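You operate a simulated robot arm through the tools that you are given. There is no shell and no other tool. Be economical: measure what you need, move in short steps, check, and stop when the job is done.

The job below is to be done with a simulated robot arm. You get a single attempt, and the scene is never put back.

## Task
Give the orange bearing three strokes of grease in the drip tray.
Fine: bleed the hose before the coupler comes off, then park it on its post.

The check looks at the end state, three seconds after you hand in, the way a careful person would. Anything else that was tipped, shoved, dropped, spilled or broken makes it a failure.

## Robot
A 7-joint arm with a two-finger parallel gripper, fixed in place. Base frame: the origin is at the foot of the arm, x ahead of it, y to its left, z up; the work surface is at about z = 0. Units: cm, rad, N and s.
With the tool pointing down near the work surface it reaches from about 24 to 62 cm from the base axis. Its first joint turns from -1.152 to 1.152 rad. Payload 2.6 kg.
The TCP is the grasp point between the finger pads, 3 cm short of the fingertips. In the tool frame z runs along the fingers and y along their closing line. Largest opening 9.4 cm; finger width 2.8, thickness 1; the body of the gripper, 5 by 9.6 cm, starts 5.5 cm behind the TCP.
Orientation is that of the tool frame in the base frame, as a unit quaternion [x, y, z, w]. With the fingers straight down and closing along the base's y, the tool's x points along the base's -x, its y along +y and its z along -z.

## Interface
- The arm moves only by the tool step_arm. Its argument "rows" is a list of rows, each an object of numbers (a shift or turn left out is 0, a gripper value left out holds the last): "tx", "ty", "tz": the shift along the tool's x, y, z in cm; "ax", "ay", "az": the turn, a rotation vector about the tool's x, y, z in rad; "claw": the finger opening in cm, from 0 to 9.4. In form: [{"tx": .., "ty": .., "tz": .., "ax": .., "ay": .., "az": .., "claw": ..}, ...]. A call has 1 to 8 rows; each row is the pose to reach, as a shift and turn from the pose commanded when the call began, along the tool's axes at that moment. A row lasts 0.2 s, in which the tool goes at most 5 cm and 0.15 rad; a call with a longer step from one row to the next is refused whole, and so is a gripper value outside its range. A pose out of reach is approached as far as the arm can. The call stops where the force on the tool passes 90 N (or 10 N more than at its start, if that is more) or the arm is blocked; 0.2 s more then pass. The fingers move at their own pace (about 7.2 cm/s each) and stop on an object; they squeeze with about 34 N. The grip force told is the motor's: it shows also when the fingers shut on nothing. Time passes only in rows, and 0.2 s behind the last, so rows that repeat a pose let the fingers close. It gives the time, the measured TCP pose, the force on the tool (base axes), the opening and the grip force at its end, in the units of the frame above (readings bear some noise).
- Cameras (640 x 400 px; columns grow to the right, rows downward): "scene" is fixed at [3.59, 43.79, 55.9]; the picture's right is [-0.77, -0.64, 0.00], its down [-0.47, 0.56, -0.68] and it looks along [0.44, -0.53, -0.73] (base axes); focal length 235 px, centre (320, 200). "wrist" rides on the gripper at [-3.7, 0, -5.8] in the tool frame; the picture's right is [0.00, -1.00, 0.00], its down [0.97, 0.00, -0.24] and it looks along [0.24, 0.00, 0.97] (tool axes); focal length 218 px, centre (320, 200). There is no depth. A picture from a camera that has moved, and an enlarged one, comes with that camera's place and axes in the base frame and with its lens. The place of the scene camera against the robot may be out by one fixed shift of up to 1.8 cm in any direction.
- capture(camera): a new picture of that camera. No time passes.
- inspect(camera, box): a new picture of the part [left, top, right, bottom] of that camera's present view, enlarged. No time passes.
- close_job(): hands the job in; it is judged then, once.

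Go step by step. Nothing tells you positions but the pictures and the camera data: compare them with the known pose of the tool, close in by small moves and look again before you grip or let go. The budget is 120 turns and 76 pictures, counting those below and the enlarged ones. Unless the task says otherwise, let go and move clear before handing in, and close with one line.

The tools are called after "Emit:" as name(argument=value, ...) on one line, values as JSON. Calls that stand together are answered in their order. step_arm: Moves the arm, as the interface text tells. Its arguments: {"type":"object","properties":{"rows":{"type":"array","items":{"type":"object","properties":{"tx":{"type":"number"},"ty":{"type":"number"},"tz":{"type":"number"},"ax":{"type":"number"},"ay":{"type":"number"},"az":{"type":"number"},"claw":{"type":"number"}}}}},"required":["rows"]} The other tools are called the same way: capture (camera) takes a picture; inspect (camera, box) takes an enlarged picture of a part of a camera's view; close_job () hands the job in.

At the start:

```text
clock: 0.0
tcp_pos: [27.58, 23.13, 35.82]
orientation: [0.0, 1.0, 0.0, 0.0]
wrist_force: [0.8, 0.0, -0.6]
gripper_width: 9.4
gripper_force: 0.0
```

scene: 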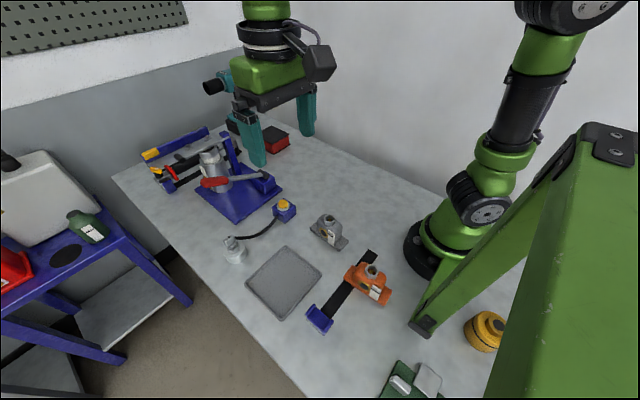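
wrist: 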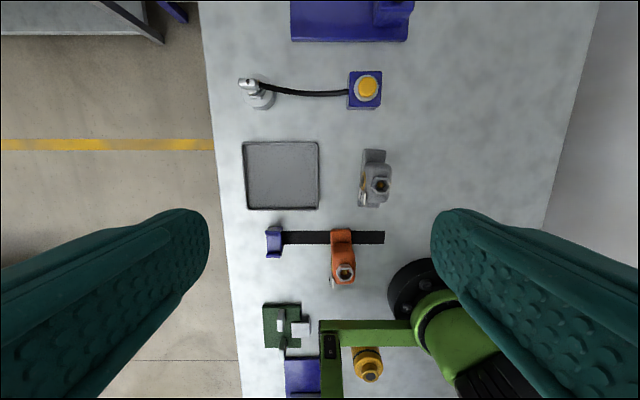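

I see a bench with a blue lever pump, a hose, a tray, and grey and orange bearing blocks. I'll enlarge the pictures to make out the parts.

Emit:
inspect(camera="scene", box=[130, 100, 310, 230])

Emit:
inspect(camera="scene", box=[210, 190, 410, 340])

Emit:
inspect(camera="wrist", box=[220, 40, 420, 165])

Emit:
inspect(camera="wrist", box=[220, 140, 420, 300])

```text
3.08 times, centred on (220, 165) of scene
camera zoom: at [3.59, 43.79, 55.9], right [-0.77, -0.64, 0.0], down [-0.47, 0.56, -0.68], along [0.44, -0.53, -0.73], focal length 724 px, centre (628, 308)
```

zoom: 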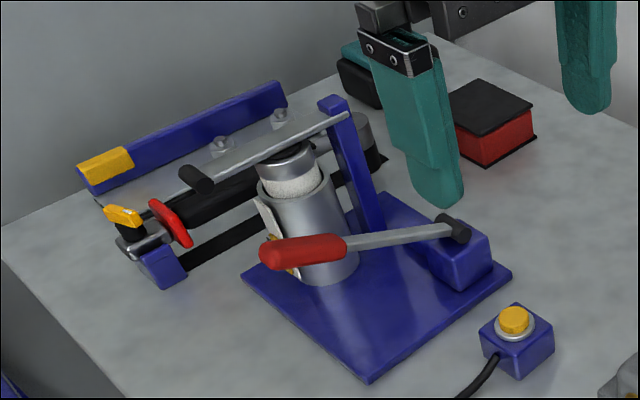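

```text
2.67 times, centred on (310, 265) of scene
camera zoom: at [3.59, 43.79, 55.9], right [-0.77, -0.64, 0.0], down [-0.47, 0.56, -0.68], along [0.44, -0.53, -0.73], focal length 627 px, centre (347, 27)
```

zoom: 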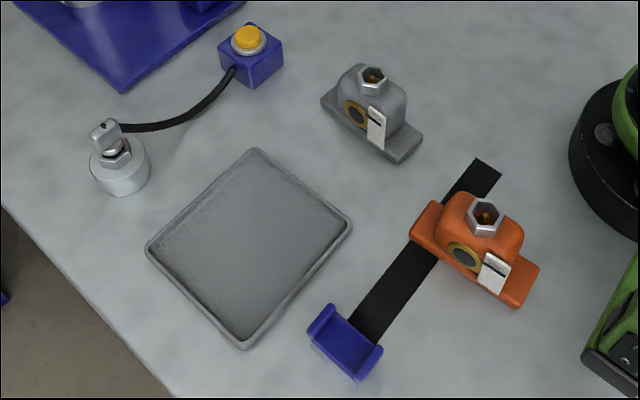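

```text
3.20 times, centred on (320, 102) of wrist
camera zoom: at [31.25, 23.3, 41.67], right [0.0, -1.0, 0.0], down [-0.97, 0.0, 0.24], along [-0.24, 0.0, -0.97], focal length 698 px, centre (320, 512)
```

zoom: 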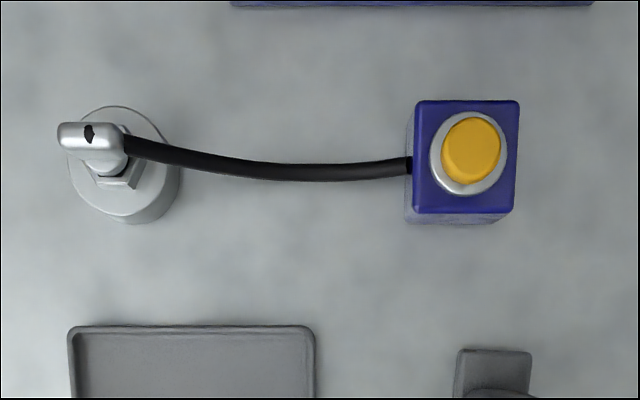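

```text
2.50 times, centred on (320, 220) of wrist
camera zoom: at [31.25, 23.3, 41.67], right [0.0, -1.0, 0.0], down [-0.97, 0.0, 0.24], along [-0.24, 0.0, -0.97], focal length 546 px, centre (320, 150)
```

zoom: 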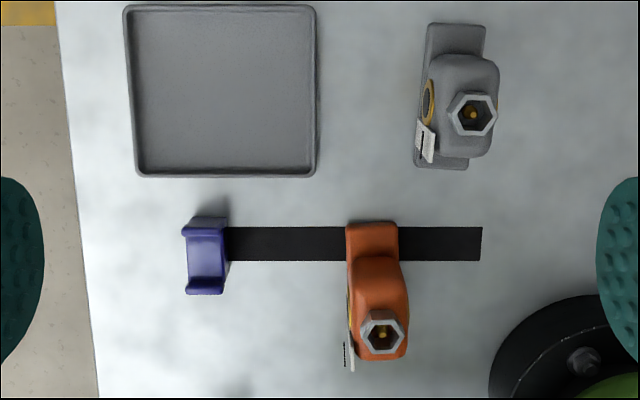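

The hose runs from the coupler on its post to a yellow-button block, next to the lever pump. I'll back up and tilt to see the pump, then look at the orange bearing from nearer.

Emit:
step_arm(rows=[{"tx": -4, "ty": 0, "tz": 2, "ay": -0.1}, {"tx": -8, "ty": 0, "tz": 4, "ay": -0.2}, {"tx": -12, "ty": 0, "tz": 6, "ay": -0.2}, {"tx": -16, "ty": 0, "tz": 8, "ay": -0.2}])

Emit:
capture(camera="wrist")

Emit:
capture(camera="scene")

```text
clock: 1.0
tcp_pos: [43.47, 23.13, 27.95]
orientation: [0.001, 0.995, 0.0, 0.101]
wrist_force: [0.6, -0.2, -0.5]
gripper_width: 9.39
gripper_force: 0.1
```

```text
69 pictures are left
camera wrist: at [45.96, 23.19, 34.31], right [0.0, -1.0, 0.0], down [-1.0, 0.0, 0.04], along [-0.04, 0.0, -1.0], focal length 218 px, centre (320, 200)
```

wrist: 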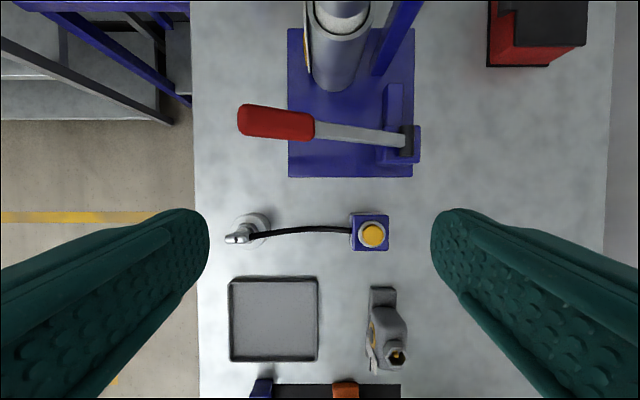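

```text
68 pictures are left
```

scene: 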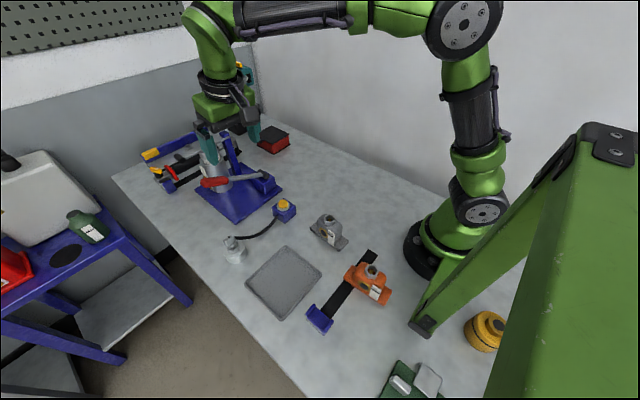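

The lever is raised, with its handle at about (52, 27, 16) and its pivot at about (52.5, 12, 6.5). Next I'll look at the orange bearing from closer.

Emit:
step_arm(rows=[{"tx": 4.7, "ty": -0.7, "ay": 0.1}, {"tx": 9.4, "ty": -1.5, "ay": 0.2}, {"tx": 14.1, "ty": -2.2, "ay": 0.2}, {"tx": 17.0, "ty": -3, "tz": 0.5, "ay": 0.2}])

Emit:
capture(camera="wrist")

Emit:
inspect(camera="scene", box=[290, 200, 410, 340])

```text
clock: 2.0
tcp_pos: [27.06, 20.14, 23.59]
orientation: [0.0, 1.0, 0.001, 0.0]
wrist_force: [0.6, -0.6, 0.3]
gripper_width: 9.39
gripper_force: 0.0
```

```text
67 pictures are left
camera wrist: at [30.69, 20.22, 29.5], right [0.0, -1.0, 0.0], down [-0.97, 0.0, 0.24], along [-0.24, 0.0, -0.97], focal length 218 px, centre (320, 200)
```

wrist: 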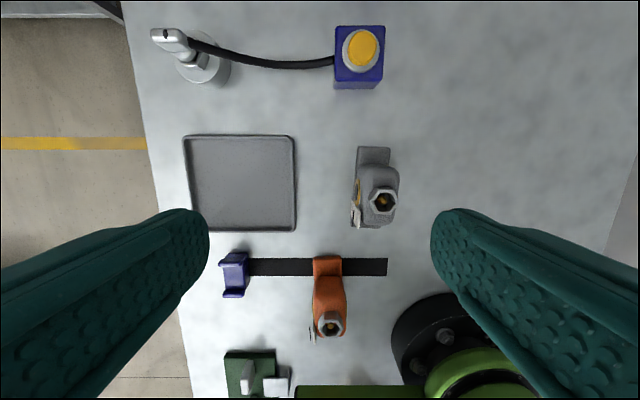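

```text
2.86 times, centred on (350, 270) of scene
camera zoom: at [3.6, 43.79, 55.9], right [-0.77, -0.64, 0.0], down [-0.47, 0.56, -0.68], along [0.44, -0.53, -0.73], focal length 672 px, centre (234, 0)
```

zoom: 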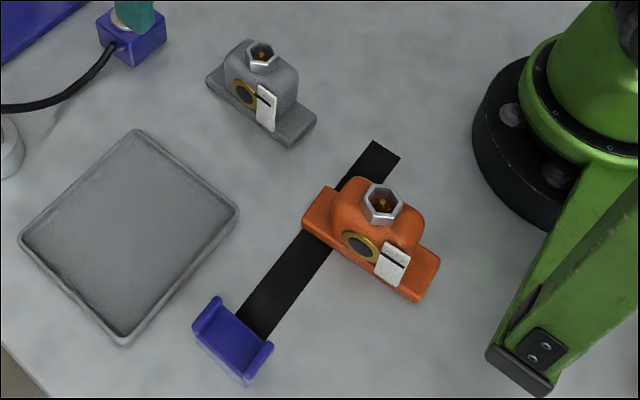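

Emit:
inspect(camera="wrist", box=[210, 230, 400, 350])

Emit:
inspect(camera="wrist", box=[140, 10, 400, 170])

```text
3.33 times, centred on (305, 290) of wrist
camera zoom: at [30.69, 20.22, 29.5], right [0.0, -1.0, 0.0], down [-0.97, 0.0, 0.24], along [-0.24, 0.0, -0.97], focal length 728 px, centre (370, -100)
```

zoom: 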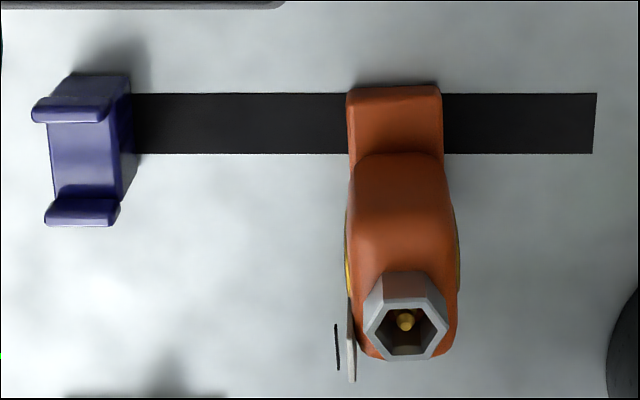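

```text
2.46 times, centred on (270, 90) of wrist
camera zoom: at [30.69, 20.22, 29.5], right [0.0, -1.0, 0.0], down [-0.97, 0.0, 0.24], along [-0.24, 0.0, -0.97], focal length 537 px, centre (443, 471)
```

zoom: 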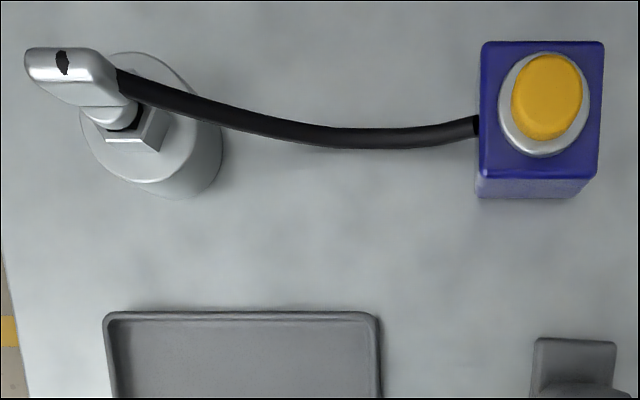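

The orange bearing's hump is at about (9.5, 19) with the fitting top at z≈6.8, so it is too close for a straight-down grip. I'll lean the tool so the fingers point back toward −x, and approach from above to look.

Emit:
step_arm(rows=[{"tx": 3, "ty": -0.3, "tz": 2, "ay": 0.12}, {"tx": 6, "ty": -0.6, "tz": 4, "ay": 0.24}, {"tx": 9, "ty": -0.8, "tz": 5.5, "ay": 0.36}, {"tx": 11, "ty": -1.1, "tz": 7, "ay": 0.4}])

Emit:
capture(camera="wrist")

Emit:
capture(camera="scene")

```text
clock: 3.0
tcp_pos: [15.86, 19.13, 16.81]
orientation: [0.001, 0.98, 0.0, -0.2]
wrist_force: [-1.0, 0.7, 0.9]
gripper_width: 9.4
gripper_force: 0.0
```

```text
63 pictures are left
camera wrist: at [21.61, 19.15, 20.72], right [0.0, -1.0, 0.0], down [-0.8, 0.0, 0.6], along [-0.6, 0.0, -0.8], focal length 218 px, centre (320, 200)
```

wrist: 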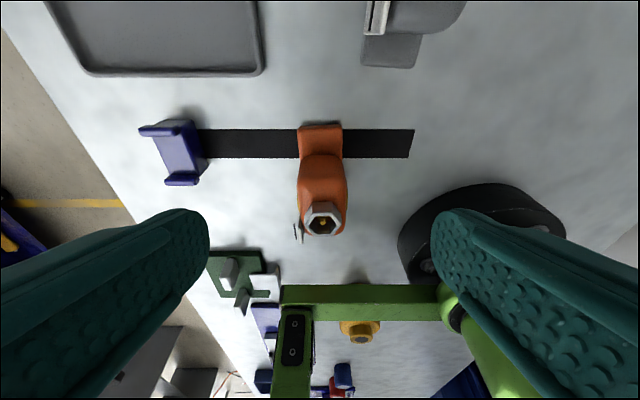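

```text
62 pictures are left
```

scene: 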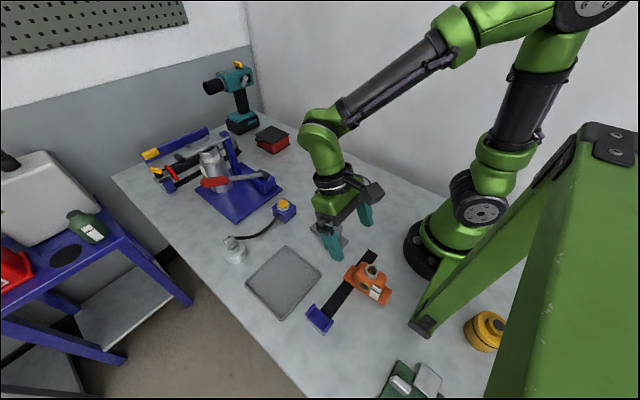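

The arm reaches here. I'll go down along the tool axis so the pads straddle the hump, aiming for TCP (9.2, 19.05, 4.0).

Emit:
step_arm(rows=[{"tx": 0.4, "ty": -0.1, "tz": 3.5}, {"tx": 0.8, "ty": -0.1, "tz": 7}, {"tx": 1.1, "ty": -0.1, "tz": 10}])

Emit:
capture(camera="wrist")

```text
clock: 3.8
tcp_pos: [11.04, 19.16, 8.0]
orientation: [0.0, 0.98, 0.0, -0.198]
wrist_force: [1.1, -0.7, -0.5]
gripper_width: 9.41
gripper_force: 0.0
```

```text
61 pictures are left
camera wrist: at [16.7, 19.21, 12.09], right [0.0, -1.0, 0.0], down [-0.8, 0.0, 0.6], along [-0.6, 0.0, -0.8], focal length 218 px, centre (320, 200)
```

wrist: 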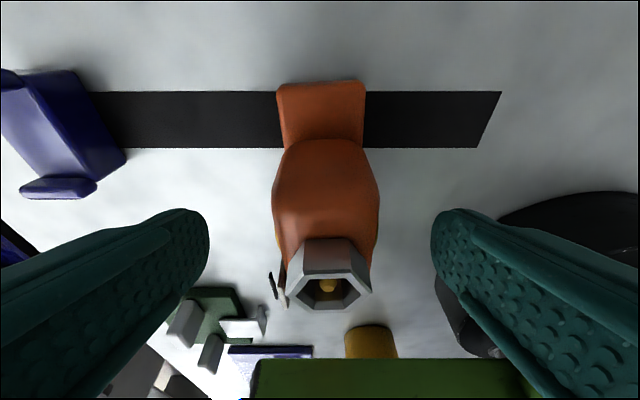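

Emit:
step_arm(rows=[{"ty": -0.1, "tz": 2.2}, {"ty": -0.15, "tz": 4.2}])

Emit:
capture(camera="wrist")

Emit:
inspect(camera="scene", box=[290, 200, 430, 340])

```text
clock: 4.4
tcp_pos: [9.43, 18.75, 4.34]
orientation: [0.0, 0.98, 0.001, -0.199]
wrist_force: [0.2, -0.4, -0.6]
gripper_width: 9.39
gripper_force: 0.0
```

```text
60 pictures are left
camera wrist: at [15.02, 18.88, 8.27], right [0.0, -1.0, 0.0], down [-0.8, 0.0, 0.6], along [-0.6, 0.0, -0.8], focal length 218 px, centre (320, 200)
```

wrist: 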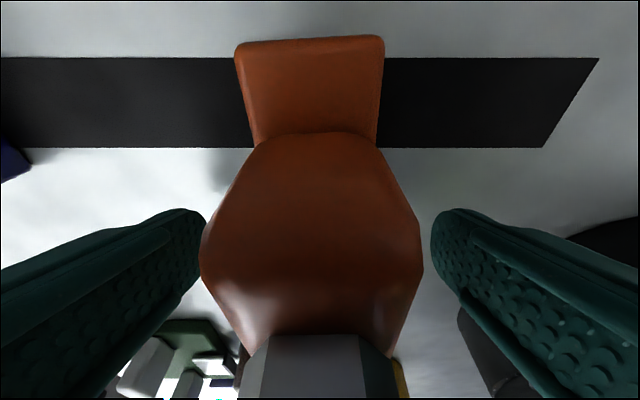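

```text
2.86 times, centred on (360, 270) of scene
camera zoom: at [3.59, 43.78, 55.9], right [-0.77, -0.64, 0.0], down [-0.47, 0.56, -0.68], along [0.44, -0.53, -0.73], focal length 672 px, centre (206, 0)
```

zoom: 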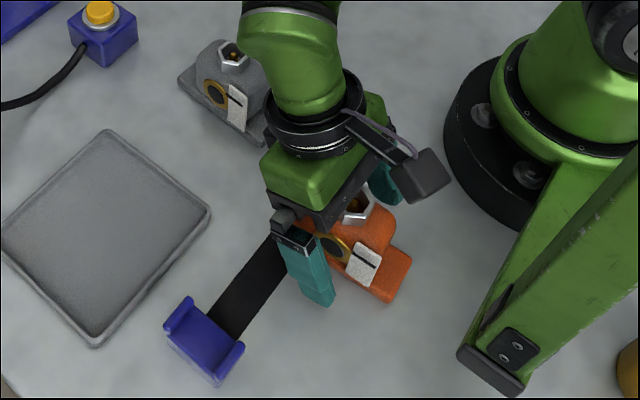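

The pads straddle the hump, so I'll go a touch lower and close.

Emit:
step_arm(rows=[{"ty": 0.15, "tz": 0.5}, {"ty": 0.15, "tz": 0.5, "claw": 3}, {"ty": 0.15, "tz": 0.5, "claw": 0}, {"ty": 0.15, "tz": 0.5, "claw": 0}, {"ty": 0.15, "tz": 0.5, "claw": 0}])

Emit:
capture(camera="wrist")

```text
clock: 5.6
tcp_pos: [9.12, 18.92, 3.92]
orientation: [0.001, 0.98, 0.001, -0.198]
wrist_force: [-0.1, -0.1, 0.5]
gripper_width: 4.66
gripper_force: 33.9
```

```text
58 pictures are left
camera wrist: at [14.84, 19.0, 7.79], right [0.0, -1.0, 0.0], down [-0.8, 0.0, 0.6], along [-0.6, 0.0, -0.8], focal length 218 px, centre (320, 200)
```

wrist: 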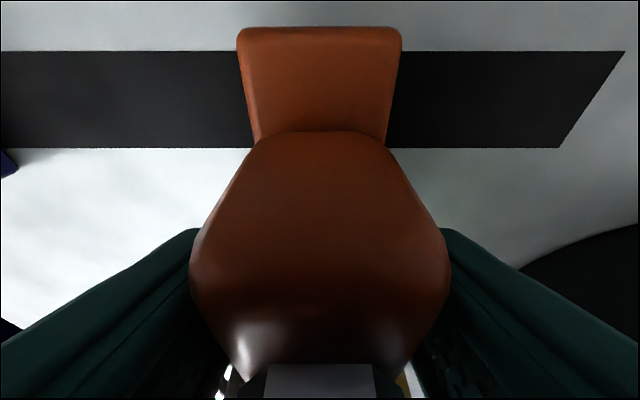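

Gripped at 4.66 cm. I'll lift straight up.

Emit:
step_arm(rows=[{"tx": 0.4, "tz": -0.92}, {"tx": 1.2, "tz": -2.8}, {"tx": 2.3, "tz": -5.5}, {"tx": 3.5, "tz": -8.3}])

Emit:
capture(camera="wrist")

Emit:
inspect(camera="scene", box=[270, 150, 430, 310])

```text
clock: 6.6
tcp_pos: [9.2, 18.81, 13.13]
orientation: [0.0, 0.98, 0.0, -0.199]
wrist_force: [0.4, 0.4, -5.4]
gripper_width: 4.65
gripper_force: 34.0
```

```text
57 pictures are left
camera wrist: at [14.86, 18.92, 16.94], right [0.0, -1.0, 0.0], down [-0.8, 0.0, 0.6], along [-0.6, 0.0, -0.8], focal length 218 px, centre (320, 200)
```

wrist: 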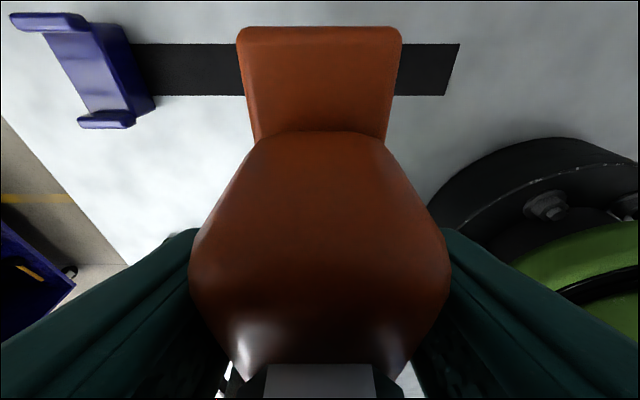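

```text
2.50 times, centred on (350, 230) of scene
camera zoom: at [3.59, 43.79, 55.89], right [-0.77, -0.64, 0.0], down [-0.47, 0.56, -0.68], along [0.44, -0.53, -0.73], focal length 588 px, centre (245, 125)
```

zoom: 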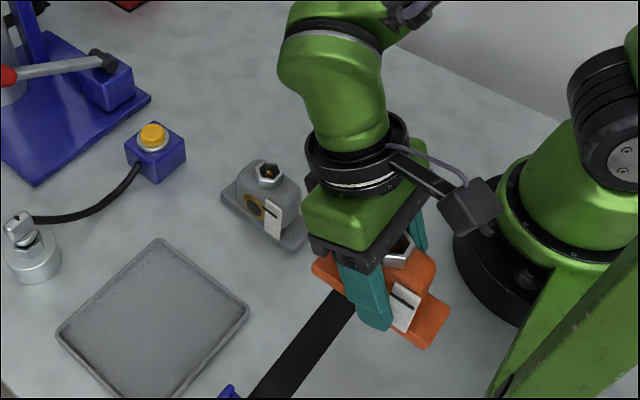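

The bearing hangs level and firm. I'll carry it toward the tray while turning it about the vertical so its long side runs along the tray's longer y side.

Emit:
step_arm(rows=[{"tx": -1.6, "ty": 1, "tz": -0.68, "ax": 0.0577, "az": -0.1358}, {"tx": -3.2, "ty": 2, "tz": -1.37, "ax": 0.1154, "az": -0.2716}, {"tx": -4.8, "ty": 3, "tz": -2.05, "ax": 0.173, "az": -0.4074}, {"tx": -6.4, "ty": 4, "tz": -2.73, "ax": 0.2308, "az": -0.5432}, {"tx": -8.05, "ty": 5, "tz": -3.4, "ax": 0.2885, "az": -0.679}, {"tx": -9.66, "ty": 6, "tz": -4.1, "ax": 0.3462, "az": -0.8148}, {"tx": -11.3, "ty": 7, "tz": -4.78, "ax": 0.404, "az": -0.951}, {"tx": -12.9, "ty": 8, "tz": -5.46, "ax": 0.4616, "az": -1.0864}])

Emit:
capture(camera="scene")

```text
clock: 8.4
tcp_pos: [23.44, 27.0, 12.91]
orientation: [-0.546, 0.814, -0.112, -0.166]
wrist_force: [-0.7, -0.1, -5.1]
gripper_width: 4.66
gripper_force: 34.3
```

```text
55 pictures are left
```

scene: 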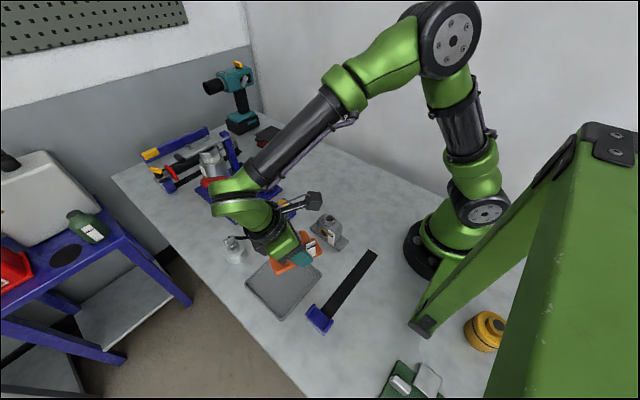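

Emit:
step_arm(rows=[{"tx": -1.26, "ty": -0.54, "tz": -0.54, "ax": 0.051, "az": -0.12}, {"tx": -2.53, "ty": -1.07, "tz": -1.07, "ax": 0.101, "az": -0.239}, {"tx": -3.79, "ty": -1.61, "tz": -1.61, "ax": 0.152, "az": -0.359}, {"tx": -3.79, "ty": -1.61, "tz": -1.61, "ax": 0.152, "az": -0.359}])

Emit:
capture(camera="wrist")

Emit:
inspect(camera="scene", box=[190, 190, 370, 340])

```text
clock: 9.4
tcp_pos: [26.38, 30.11, 13.05]
orientation: [0.693, -0.692, 0.142, 0.141]
wrist_force: [0.0, 0.6, -5.7]
gripper_width: 4.63
gripper_force: 34.3
```

```text
54 pictures are left
camera wrist: at [26.41, 35.93, 16.82], right [1.0, 0.0, 0.0], down [0.0, -0.8, 0.6], along [0.0, -0.6, -0.8], focal length 218 px, centre (320, 200)
```

wrist: 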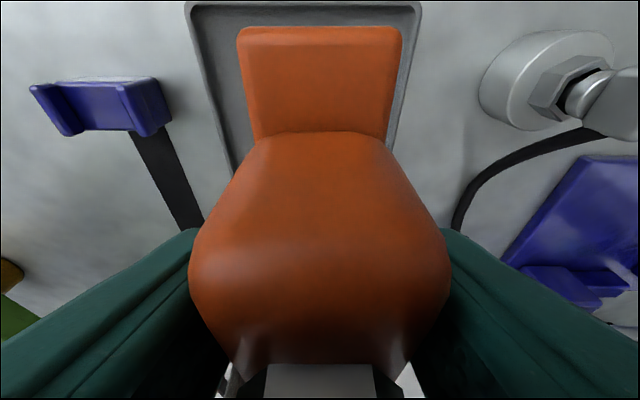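

```text
2.67 times, centred on (280, 265) of scene
camera zoom: at [3.59, 43.79, 55.89], right [-0.77, -0.64, 0.0], down [-0.47, 0.56, -0.68], along [0.44, -0.53, -0.73], focal length 627 px, centre (427, 27)
```

zoom: 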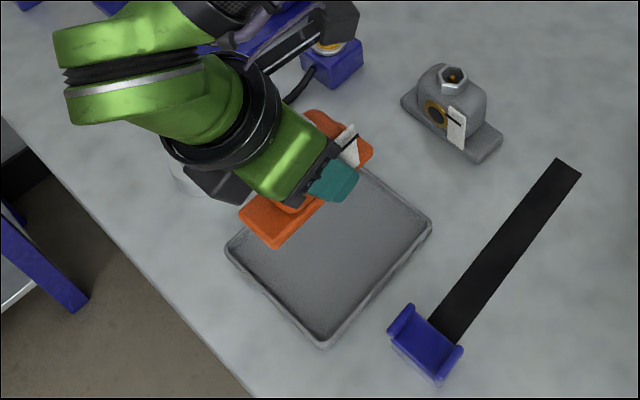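

The bearing is over the tray, spanning y≈25–36 and centred in x. Lowering now.

Emit:
step_arm(rows=[{"tx": -1.2, "tz": 2.8}, {"tx": -2.2, "tz": 5.2}, {"tx": -2.9, "tz": 6.9}, {"tx": -3.2, "tz": 7.55}])

Emit:
capture(camera="wrist")

```text
clock: 10.4
tcp_pos: [26.28, 30.28, 4.72]
orientation: [-0.692, 0.694, -0.141, -0.141]
wrist_force: [-0.1, 0.6, -5.5]
gripper_width: 4.62
gripper_force: 34.4
```

```text
52 pictures are left
camera wrist: at [26.29, 36.07, 8.64], right [1.0, 0.0, 0.0], down [0.0, -0.8, 0.6], along [0.0, -0.6, -0.8], focal length 218 px, centre (320, 200)
```

wrist: 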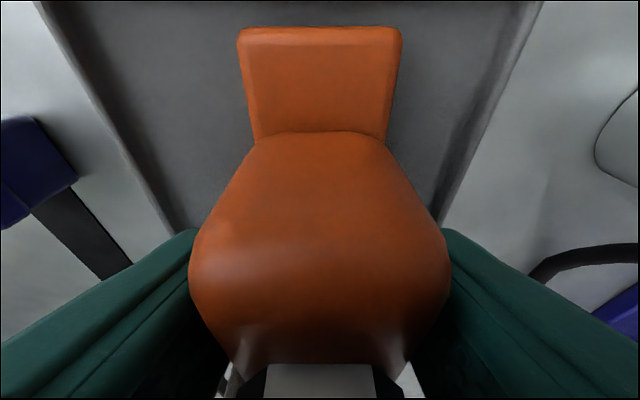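

Emit:
step_arm(rows=[{"tx": -0.08, "tz": 0.18}, {"tx": -0.16, "tz": 0.37}, {"tx": -0.2, "tz": 0.46}])

```text
clock: 11.2
tcp_pos: [26.36, 30.19, 4.29]
orientation: [-0.692, 0.694, -0.142, -0.141]
wrist_force: [-3.1, -4.1, 6.5]
gripper_width: 4.64
gripper_force: 34.0
```

It's resting in the tray at TCP z 4.29. I'll open and back out along the tool axis.

Emit:
step_arm(rows=[{"claw": 7.5}, {"claw": 7.5}, {"claw": 7.5, "tz": -0.5}, {"claw": 7.5, "tz": -2.5}, {"claw": 7.5, "tz": -5.5}, {"claw": 7.5, "tz": -9}, {"claw": 7.5, "tz": -12}])

Emit:
capture(camera="wrist")

Emit:
capture(camera="scene")

```text
clock: 12.8
tcp_pos: [26.3, 35.08, 15.2]
orientation: [-0.692, 0.694, -0.141, -0.141]
wrist_force: [1.4, -0.7, 0.9]
gripper_width: 7.5
gripper_force: 0.0
```

```text
51 pictures are left
camera wrist: at [26.3, 40.76, 19.12], right [1.0, 0.0, 0.0], down [0.0, -0.8, 0.6], along [0.0, -0.6, -0.8], focal length 218 px, centre (320, 200)
```

wrist: 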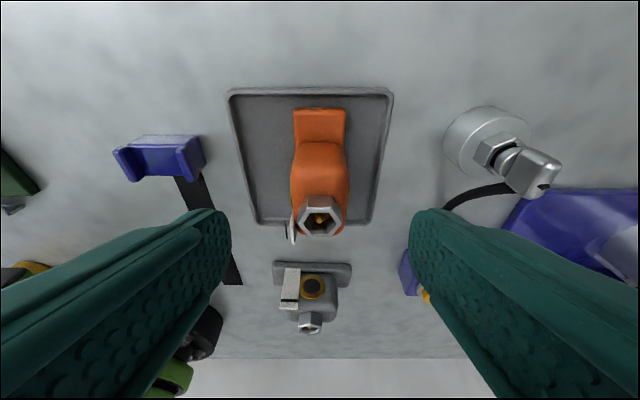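

```text
50 pictures are left
```

scene: 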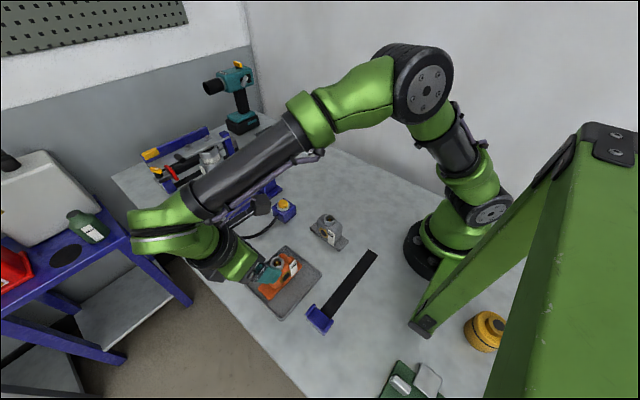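

The bearing is in the tray. Next I'll straighten the tool and look at the coupler from above.

Emit:
step_arm(rows=[{"tx": 1.9, "ty": -3.2, "tz": -1, "ay": -0.13}, {"tx": 3.8, "ty": -6.5, "tz": -1.9, "ay": -0.27}, {"tx": 5.64, "ty": -9.7, "tz": -2.8, "ay": -0.4}])

Emit:
capture(camera="wrist")

Emit:
inspect(camera="scene", box=[200, 180, 340, 320])

```text
clock: 13.6
tcp_pos: [35.97, 30.86, 20.17]
orientation: [0.707, -0.707, 0.0, 0.0]
wrist_force: [-0.2, 0.8, -1.0]
gripper_width: 7.49
gripper_force: 0.0
```

```text
49 pictures are left
camera wrist: at [35.97, 34.7, 25.93], right [1.0, 0.0, 0.0], down [0.0, -0.97, 0.24], along [0.0, -0.24, -0.97], focal length 218 px, centre (320, 200)
```

wrist: 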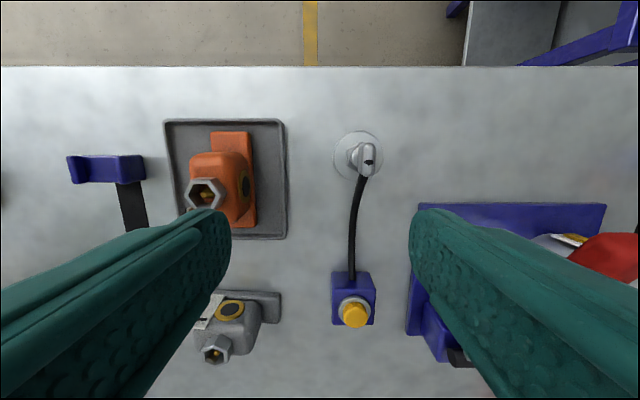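

```text
2.86 times, centred on (270, 250) of scene
camera zoom: at [3.59, 43.79, 55.9], right [-0.77, -0.64, 0.0], down [-0.47, 0.56, -0.68], along [0.44, -0.53, -0.73], focal length 672 px, centre (463, 57)
```

zoom: 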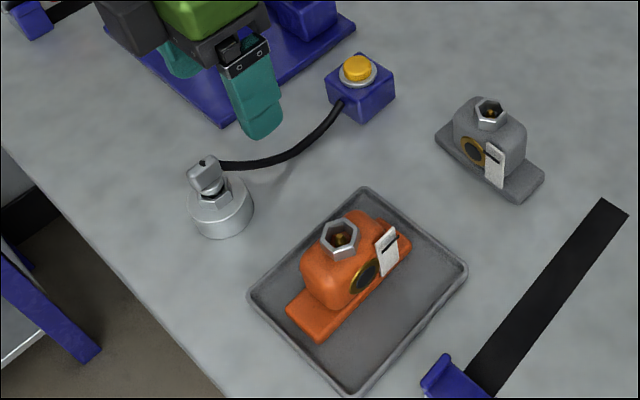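

Emit:
inspect(camera="wrist", box=[310, 110, 420, 200])

Emit:
inspect(camera="scene", box=[215, 225, 265, 270])

```text
4.44 times, centred on (365, 155) of wrist
camera zoom: at [35.97, 34.7, 25.93], right [1.0, 0.0, 0.0], down [0.0, -0.97, 0.24], along [0.0, -0.24, -0.97], focal length 970 px, centre (120, 400)
```

zoom: 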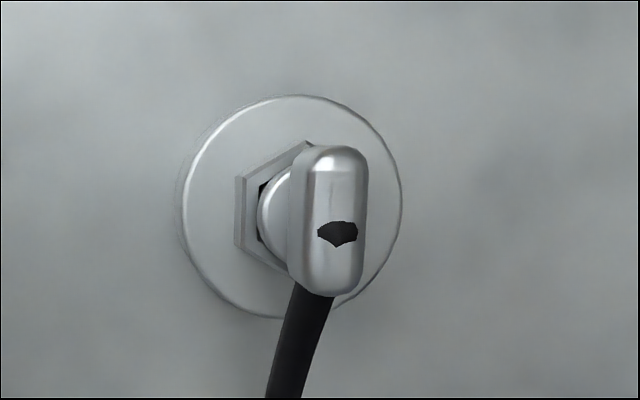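

```text
8.89 times, centred on (240, 248) of scene
camera zoom: at [3.59, 43.79, 55.9], right [-0.77, -0.64, 0.0], down [-0.47, 0.56, -0.68], along [0.44, -0.53, -0.73], focal length 2090 px, centre (1031, -222)
```

zoom: 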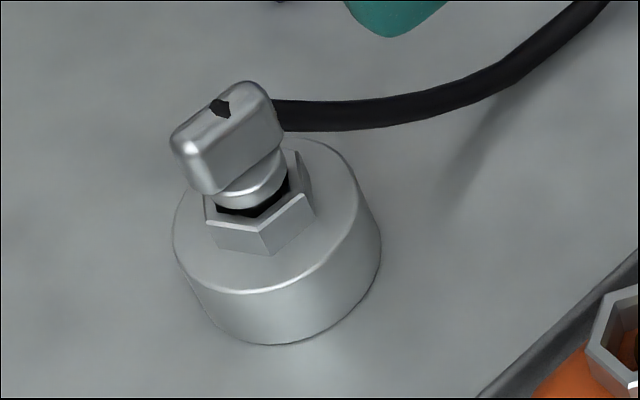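

The coupler head is at about (39.95, 33.65), its top at z≈7–8, long side along y. I'll open to 5 cm, come down above it and look again.

Emit:
step_arm(rows=[{"tx": -1.3, "ty": -2, "tz": 4, "claw": 5}, {"tx": -2.8, "ty": -4, "tz": 8, "claw": 5}, {"tx": -2.8, "ty": -4, "tz": 8, "claw": 5}])

Emit:
capture(camera="wrist")

Emit:
inspect(camera="scene", box=[190, 190, 290, 280])

```text
clock: 14.4
tcp_pos: [40.2, 33.89, 12.08]
orientation: [-0.706, 0.708, -0.001, 0.0]
wrist_force: [0.3, 0.7, 0.4]
gripper_width: 4.97
gripper_force: 0.0
```

```text
45 pictures are left
camera wrist: at [40.18, 37.72, 17.85], right [1.0, 0.0, 0.0], down [0.0, -0.97, 0.24], along [0.0, -0.24, -0.97], focal length 218 px, centre (320, 200)
```

wrist: 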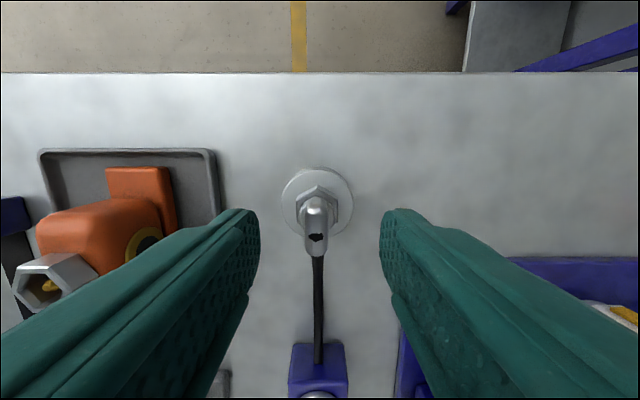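

```text
4.44 times, centred on (240, 235) of scene
camera zoom: at [3.59, 43.79, 55.9], right [-0.77, -0.64, 0.0], down [-0.47, 0.56, -0.68], along [0.44, -0.53, -0.73], focal length 1045 px, centre (676, 44)
```

zoom: 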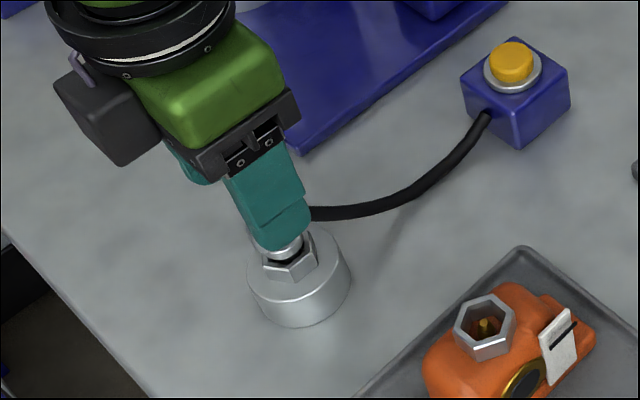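

The head top is at z≈8.1 and its axis at x≈40.0; the hex cup is at z≈3.5. I'll descend to TCP z≈7.5 and close along x.

Emit:
step_arm(rows=[{"ty": 0.2, "tz": 2.5}, {"ty": 0.2, "tz": 4.5}, {"ty": 0.2, "tz": 4.5}])

Emit:
capture(camera="wrist")

Emit:
inspect(camera="scene", box=[190, 190, 290, 280])

```text
clock: 15.2
tcp_pos: [39.94, 33.65, 7.49]
orientation: [-0.706, 0.708, -0.001, 0.001]
wrist_force: [0.8, 0.0, 0.0]
gripper_width: 4.99
gripper_force: 0.1
```

```text
43 pictures are left
camera wrist: at [39.88, 37.44, 13.32], right [1.0, 0.0, 0.0], down [0.0, -0.97, 0.24], along [0.0, -0.24, -0.97], focal length 218 px, centre (320, 200)
```

wrist: 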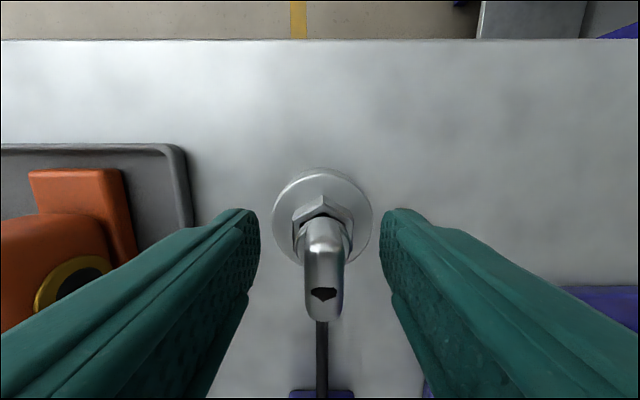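

```text
4.44 times, centred on (240, 235) of scene
camera zoom: at [3.59, 43.79, 55.9], right [-0.77, -0.64, 0.0], down [-0.47, 0.56, -0.68], along [0.44, -0.53, -0.73], focal length 1045 px, centre (676, 44)
```

zoom: 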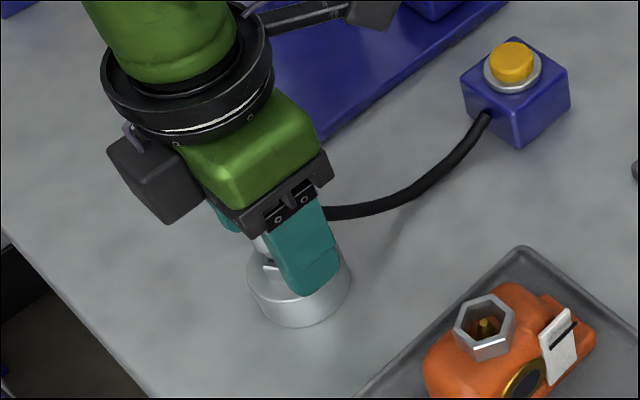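

Emit:
step_arm(rows=[{"claw": 3}, {"claw": 0}, {"claw": 0}, {"claw": 0}])

Emit:
capture(camera="wrist")

```text
clock: 16.2
tcp_pos: [40.03, 33.65, 7.5]
orientation: [-0.707, 0.708, -0.002, -0.001]
wrist_force: [-0.7, 0.0, 0.0]
gripper_width: 2.08
gripper_force: 34.2
```

```text
41 pictures are left
camera wrist: at [39.88, 37.43, 13.35], right [1.0, 0.0, 0.0], down [0.0, -0.97, 0.24], along [0.0, -0.24, -0.97], focal length 218 px, centre (320, 200)
```

wrist: 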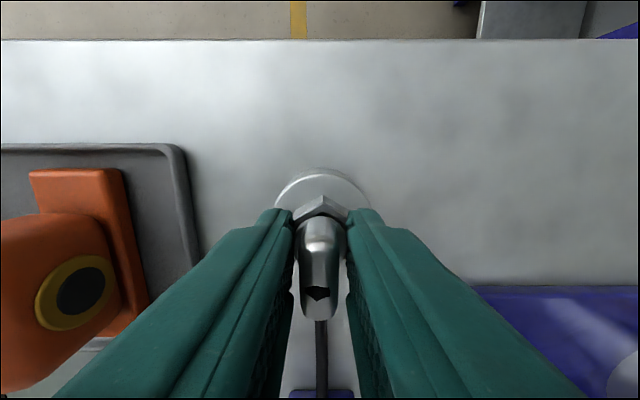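

Gripped. I'll lift it off the post slowly.

Emit:
step_arm(rows=[{"tz": -0.5}, {"tz": -1.2}, {"tz": -2.5}, {"tz": -4.5}, {"tz": -6.5}])

Emit:
inspect(camera="scene", box=[190, 170, 320, 290])

Emit:
capture(camera="wrist")

```text
clock: 17.4
tcp_pos: [39.83, 33.61, 14.07]
orientation: [-0.706, 0.708, -0.002, 0.0]
wrist_force: [0.4, 0.6, -0.9]
gripper_width: 2.1
gripper_force: 34.1
```

```text
3.33 times, centred on (255, 230) of scene
camera zoom: at [3.59, 43.79, 55.9], right [-0.77, -0.64, 0.0], down [-0.47, 0.56, -0.68], along [0.44, -0.53, -0.73], focal length 784 px, centre (537, 100)
```

zoom: 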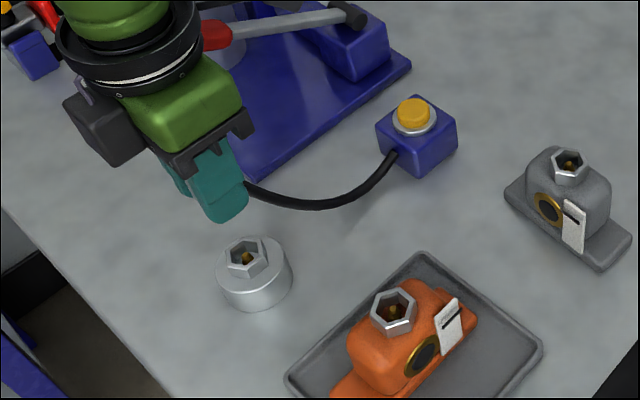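

```text
39 pictures are left
camera wrist: at [39.93, 37.34, 19.92], right [1.0, 0.0, 0.0], down [0.0, -0.97, 0.24], along [0.0, -0.24, -0.97], focal length 218 px, centre (320, 200)
```

wrist: 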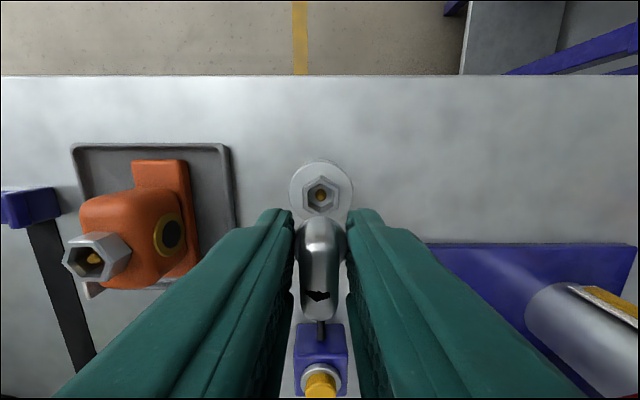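

The coupler is off, and the post has the same nipple and cup as the bearing. I'll carry it over next to the bearing's fitting and measure there.

Emit:
step_arm(rows=[{"tx": 1.0, "ty": 3.4, "tz": -1}, {"tx": 2.0, "ty": 6.8, "tz": -2}, {"tx": 3, "ty": 10.2, "tz": -2}, {"tx": 4.1, "ty": 13.5, "tz": -2}, {"tx": 4.1, "ty": 13.5, "tz": -2}])

Emit:
capture(camera="wrist")

Emit:
inspect(camera="scene", box=[210, 170, 340, 300])

```text
clock: 18.6
tcp_pos: [26.31, 29.44, 15.8]
orientation: [-0.706, 0.708, -0.002, 0.0]
wrist_force: [-0.2, 0.3, -1.6]
gripper_width: 2.06
gripper_force: 34.3
```

```text
38 pictures are left
camera wrist: at [26.34, 33.32, 21.68], right [1.0, 0.0, 0.0], down [0.0, -0.97, 0.24], along [0.0, -0.24, -0.97], focal length 218 px, centre (320, 200)
```

wrist: 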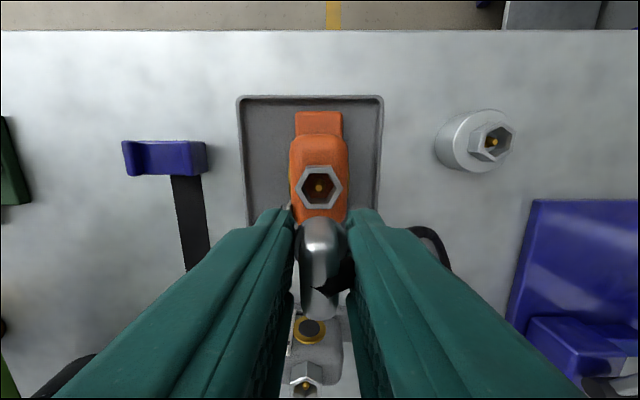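

```text
3.08 times, centred on (275, 235) of scene
camera zoom: at [3.59, 43.78, 55.9], right [-0.77, -0.64, 0.0], down [-0.47, 0.56, -0.68], along [0.44, -0.53, -0.73], focal length 724 px, centre (458, 92)
```

zoom: 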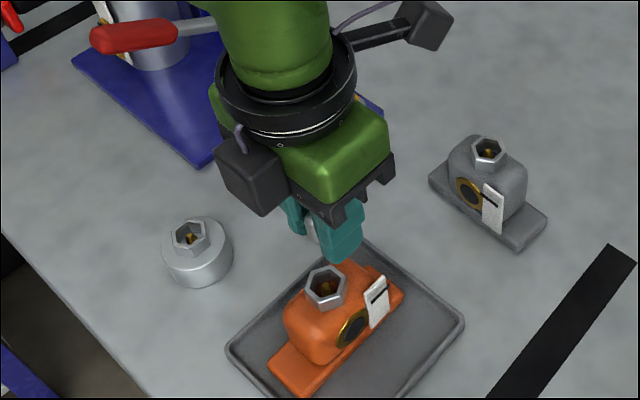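

The fitting is at about (26.3, 30.72), its top around z 7.5–7.9. I'll align over it, come partway down and look.

Emit:
step_arm(rows=[{"tx": -1.28, "tz": 0}, {"tx": -1.28, "tz": 1.5}, {"tx": -1.28, "tz": 2.8}, {"tx": -1.28, "tz": 2.8}])

Emit:
capture(camera="wrist")

Emit:
inspect(camera="scene", box=[220, 220, 320, 310])

```text
clock: 19.6
tcp_pos: [26.27, 30.8, 12.91]
orientation: [-0.706, 0.708, -0.001, 0.0]
wrist_force: [0.4, -0.4, 0.5]
gripper_width: 2.08
gripper_force: 33.6
```

```text
36 pictures are left
camera wrist: at [26.27, 34.56, 18.86], right [1.0, 0.0, 0.0], down [0.0, -0.97, 0.24], along [0.0, -0.24, -0.97], focal length 218 px, centre (320, 200)
```

wrist: 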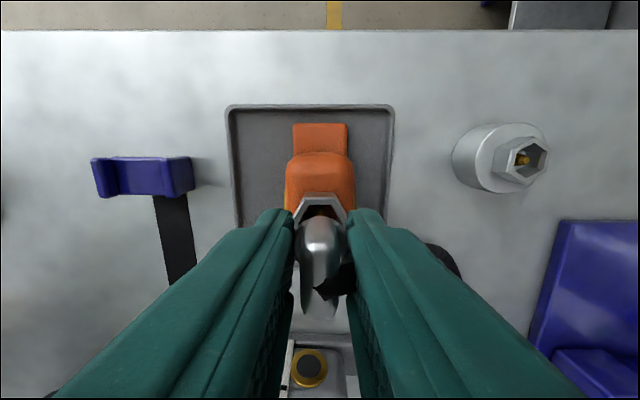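

```text
4.44 times, centred on (270, 265) of scene
camera zoom: at [3.59, 43.79, 55.9], right [-0.77, -0.64, 0.0], down [-0.47, 0.56, -0.68], along [0.44, -0.53, -0.73], focal length 1045 px, centre (542, -89)
```

zoom: 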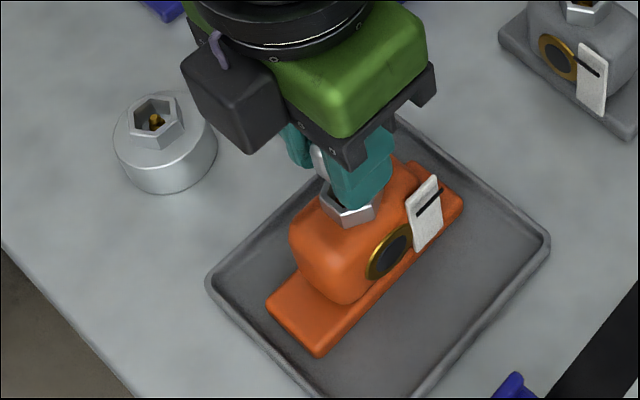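

Emit:
step_arm(rows=[{"tx": 0.05, "tz": 0.4}, {"tx": 0.05, "tz": 0.8}, {"tx": 0.05, "tz": 1.1}])

```text
clock: 20.4
tcp_pos: [26.29, 30.67, 12.0]
orientation: [-0.707, 0.707, 0.0, 0.0]
wrist_force: [0.1, 0.0, -0.3]
gripper_width: 2.08
gripper_force: 33.8
```

Emit:
step_arm(rows=[{"tz": 0.2}, {"tz": 0.4}])

Emit:
inspect(camera="scene", box=[220, 220, 320, 310])

```text
clock: 21.0
tcp_pos: [26.36, 30.8, 11.63]
orientation: [-0.707, 0.707, -0.002, 0.0]
wrist_force: [1.2, -0.1, -0.9]
gripper_width: 2.06
gripper_force: 33.9
```

```text
4.44 times, centred on (270, 265) of scene
camera zoom: at [3.59, 43.79, 55.9], right [-0.77, -0.64, 0.0], down [-0.47, 0.56, -0.68], along [0.44, -0.53, -0.73], focal length 1045 px, centre (542, -89)
```

zoom: 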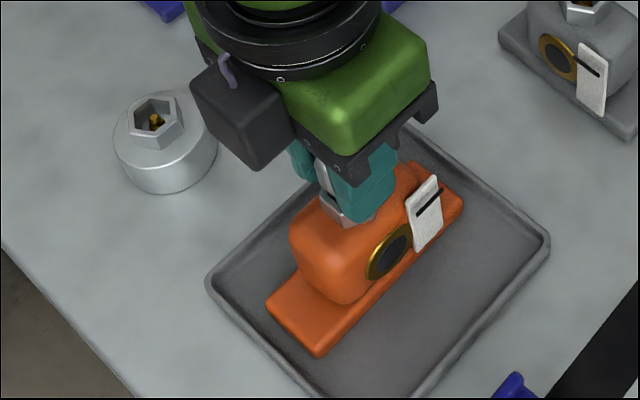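

Emit:
step_arm(rows=[{"tz": 0.2}, {"tz": 0.4}])

```text
clock: 21.6
tcp_pos: [26.5, 30.7, 11.39]
orientation: [-0.706, 0.708, -0.001, 0.002]
wrist_force: [-4.1, -6.9, 27.6]
gripper_width: 2.07
gripper_force: 34.1
```

Emit:
capture(camera="wrist")

Emit:
inspect(camera="scene", box=[240, 235, 300, 290])

```text
33 pictures are left
camera wrist: at [26.4, 34.56, 17.23], right [1.0, 0.0, 0.0], down [0.0, -0.97, 0.24], along [0.0, -0.24, -0.97], focal length 218 px, centre (320, 200)
```

wrist: 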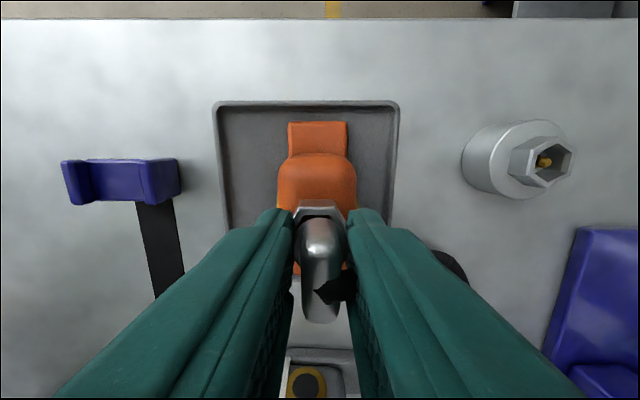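

```text
7.27 times, centred on (270, 262) of scene
camera zoom: at [3.58, 43.77, 55.91], right [-0.77, -0.64, 0.0], down [-0.47, 0.56, -0.68], along [0.44, -0.53, -0.73], focal length 1710 px, centre (684, -254)
```

zoom: 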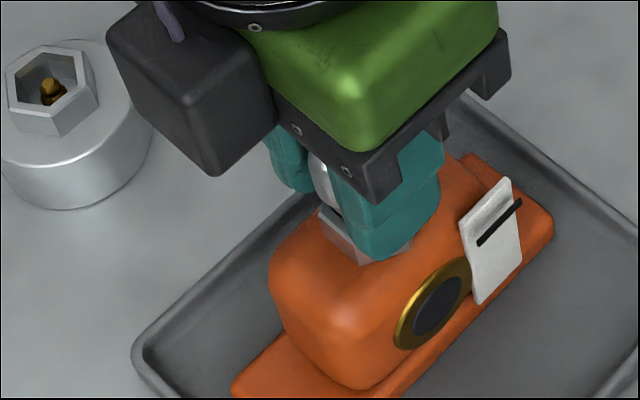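

Contact is at z≈11.4, which matches the expected seated height. I'll press slightly harder to be sure it seats.

Emit:
step_arm(rows=[{"tz": 0.15}, {"tz": 0.3}, {"tz": 0.3}])

```text
clock: 22.4
tcp_pos: [26.3, 30.82, 11.36]
orientation: [-0.706, 0.708, -0.002, 0.003]
wrist_force: [-10.1, -17.3, 68.2]
gripper_width: 2.12
gripper_force: 33.5
```

It is firm at that height, so it's seated. I'll relax the push, open and back up to check.

Emit:
step_arm(rows=[{"tz": -0.25}, {"tz": -0.5}, {"tz": -0.5, "claw": 5}, {"tz": -0.5, "claw": 5}, {"tz": -3, "claw": 5}, {"tz": -7, "claw": 5}, {"tz": -10, "claw": 5}])

Emit:
capture(camera="wrist")

Emit:
inspect(camera="scene", box=[210, 190, 340, 320])

```text
clock: 24.0
tcp_pos: [26.28, 30.67, 20.96]
orientation: [-0.706, 0.708, -0.002, -0.001]
wrist_force: [-0.1, 0.3, 0.3]
gripper_width: 5.01
gripper_force: 0.1
```

```text
31 pictures are left
camera wrist: at [26.24, 34.53, 26.85], right [1.0, 0.0, 0.0], down [0.0, -0.97, 0.24], along [0.0, -0.24, -0.97], focal length 218 px, centre (320, 200)
```

wrist: 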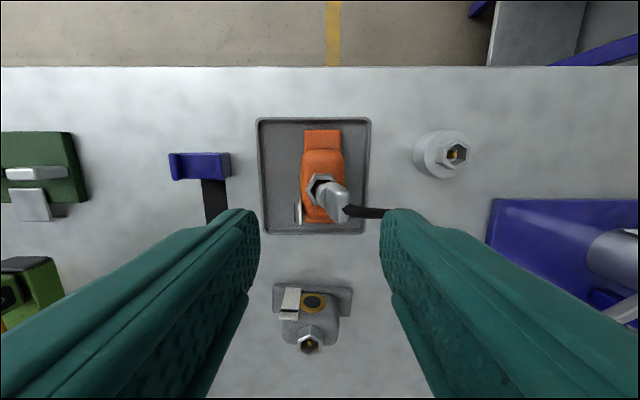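

```text
3.08 times, centred on (275, 255) of scene
camera zoom: at [3.59, 43.79, 55.9], right [-0.77, -0.64, 0.0], down [-0.47, 0.56, -0.68], along [0.44, -0.53, -0.73], focal length 724 px, centre (458, 31)
```

zoom: 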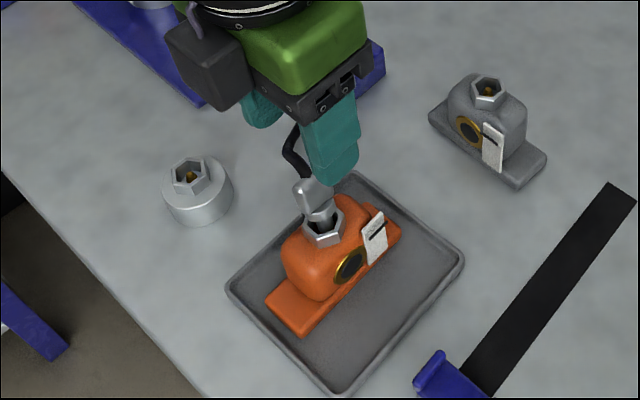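

Emit:
inspect(camera="wrist", box=[280, 150, 400, 240])

Emit:
inspect(camera="scene", box=[250, 215, 300, 260])

```text
4.44 times, centred on (340, 195) of wrist
camera zoom: at [26.24, 34.53, 26.85], right [1.0, 0.0, 0.0], down [0.0, -0.97, 0.24], along [0.0, -0.24, -0.97], focal length 970 px, centre (231, 222)
```

zoom: 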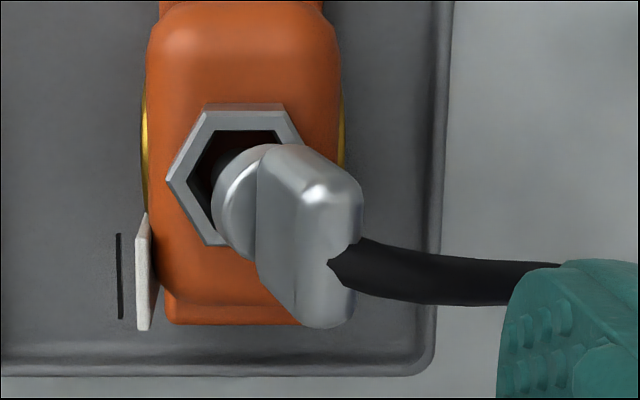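

```text
8.89 times, centred on (275, 238) of scene
camera zoom: at [3.59, 43.79, 55.9], right [-0.77, -0.64, 0.0], down [-0.47, 0.56, -0.68], along [0.44, -0.53, -0.73], focal length 2090 px, centre (720, -133)
```

zoom: 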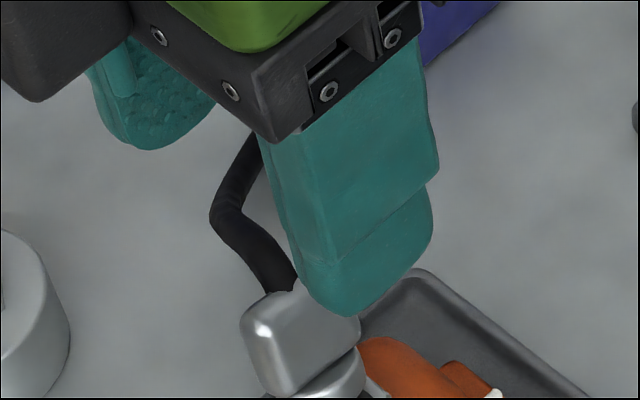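

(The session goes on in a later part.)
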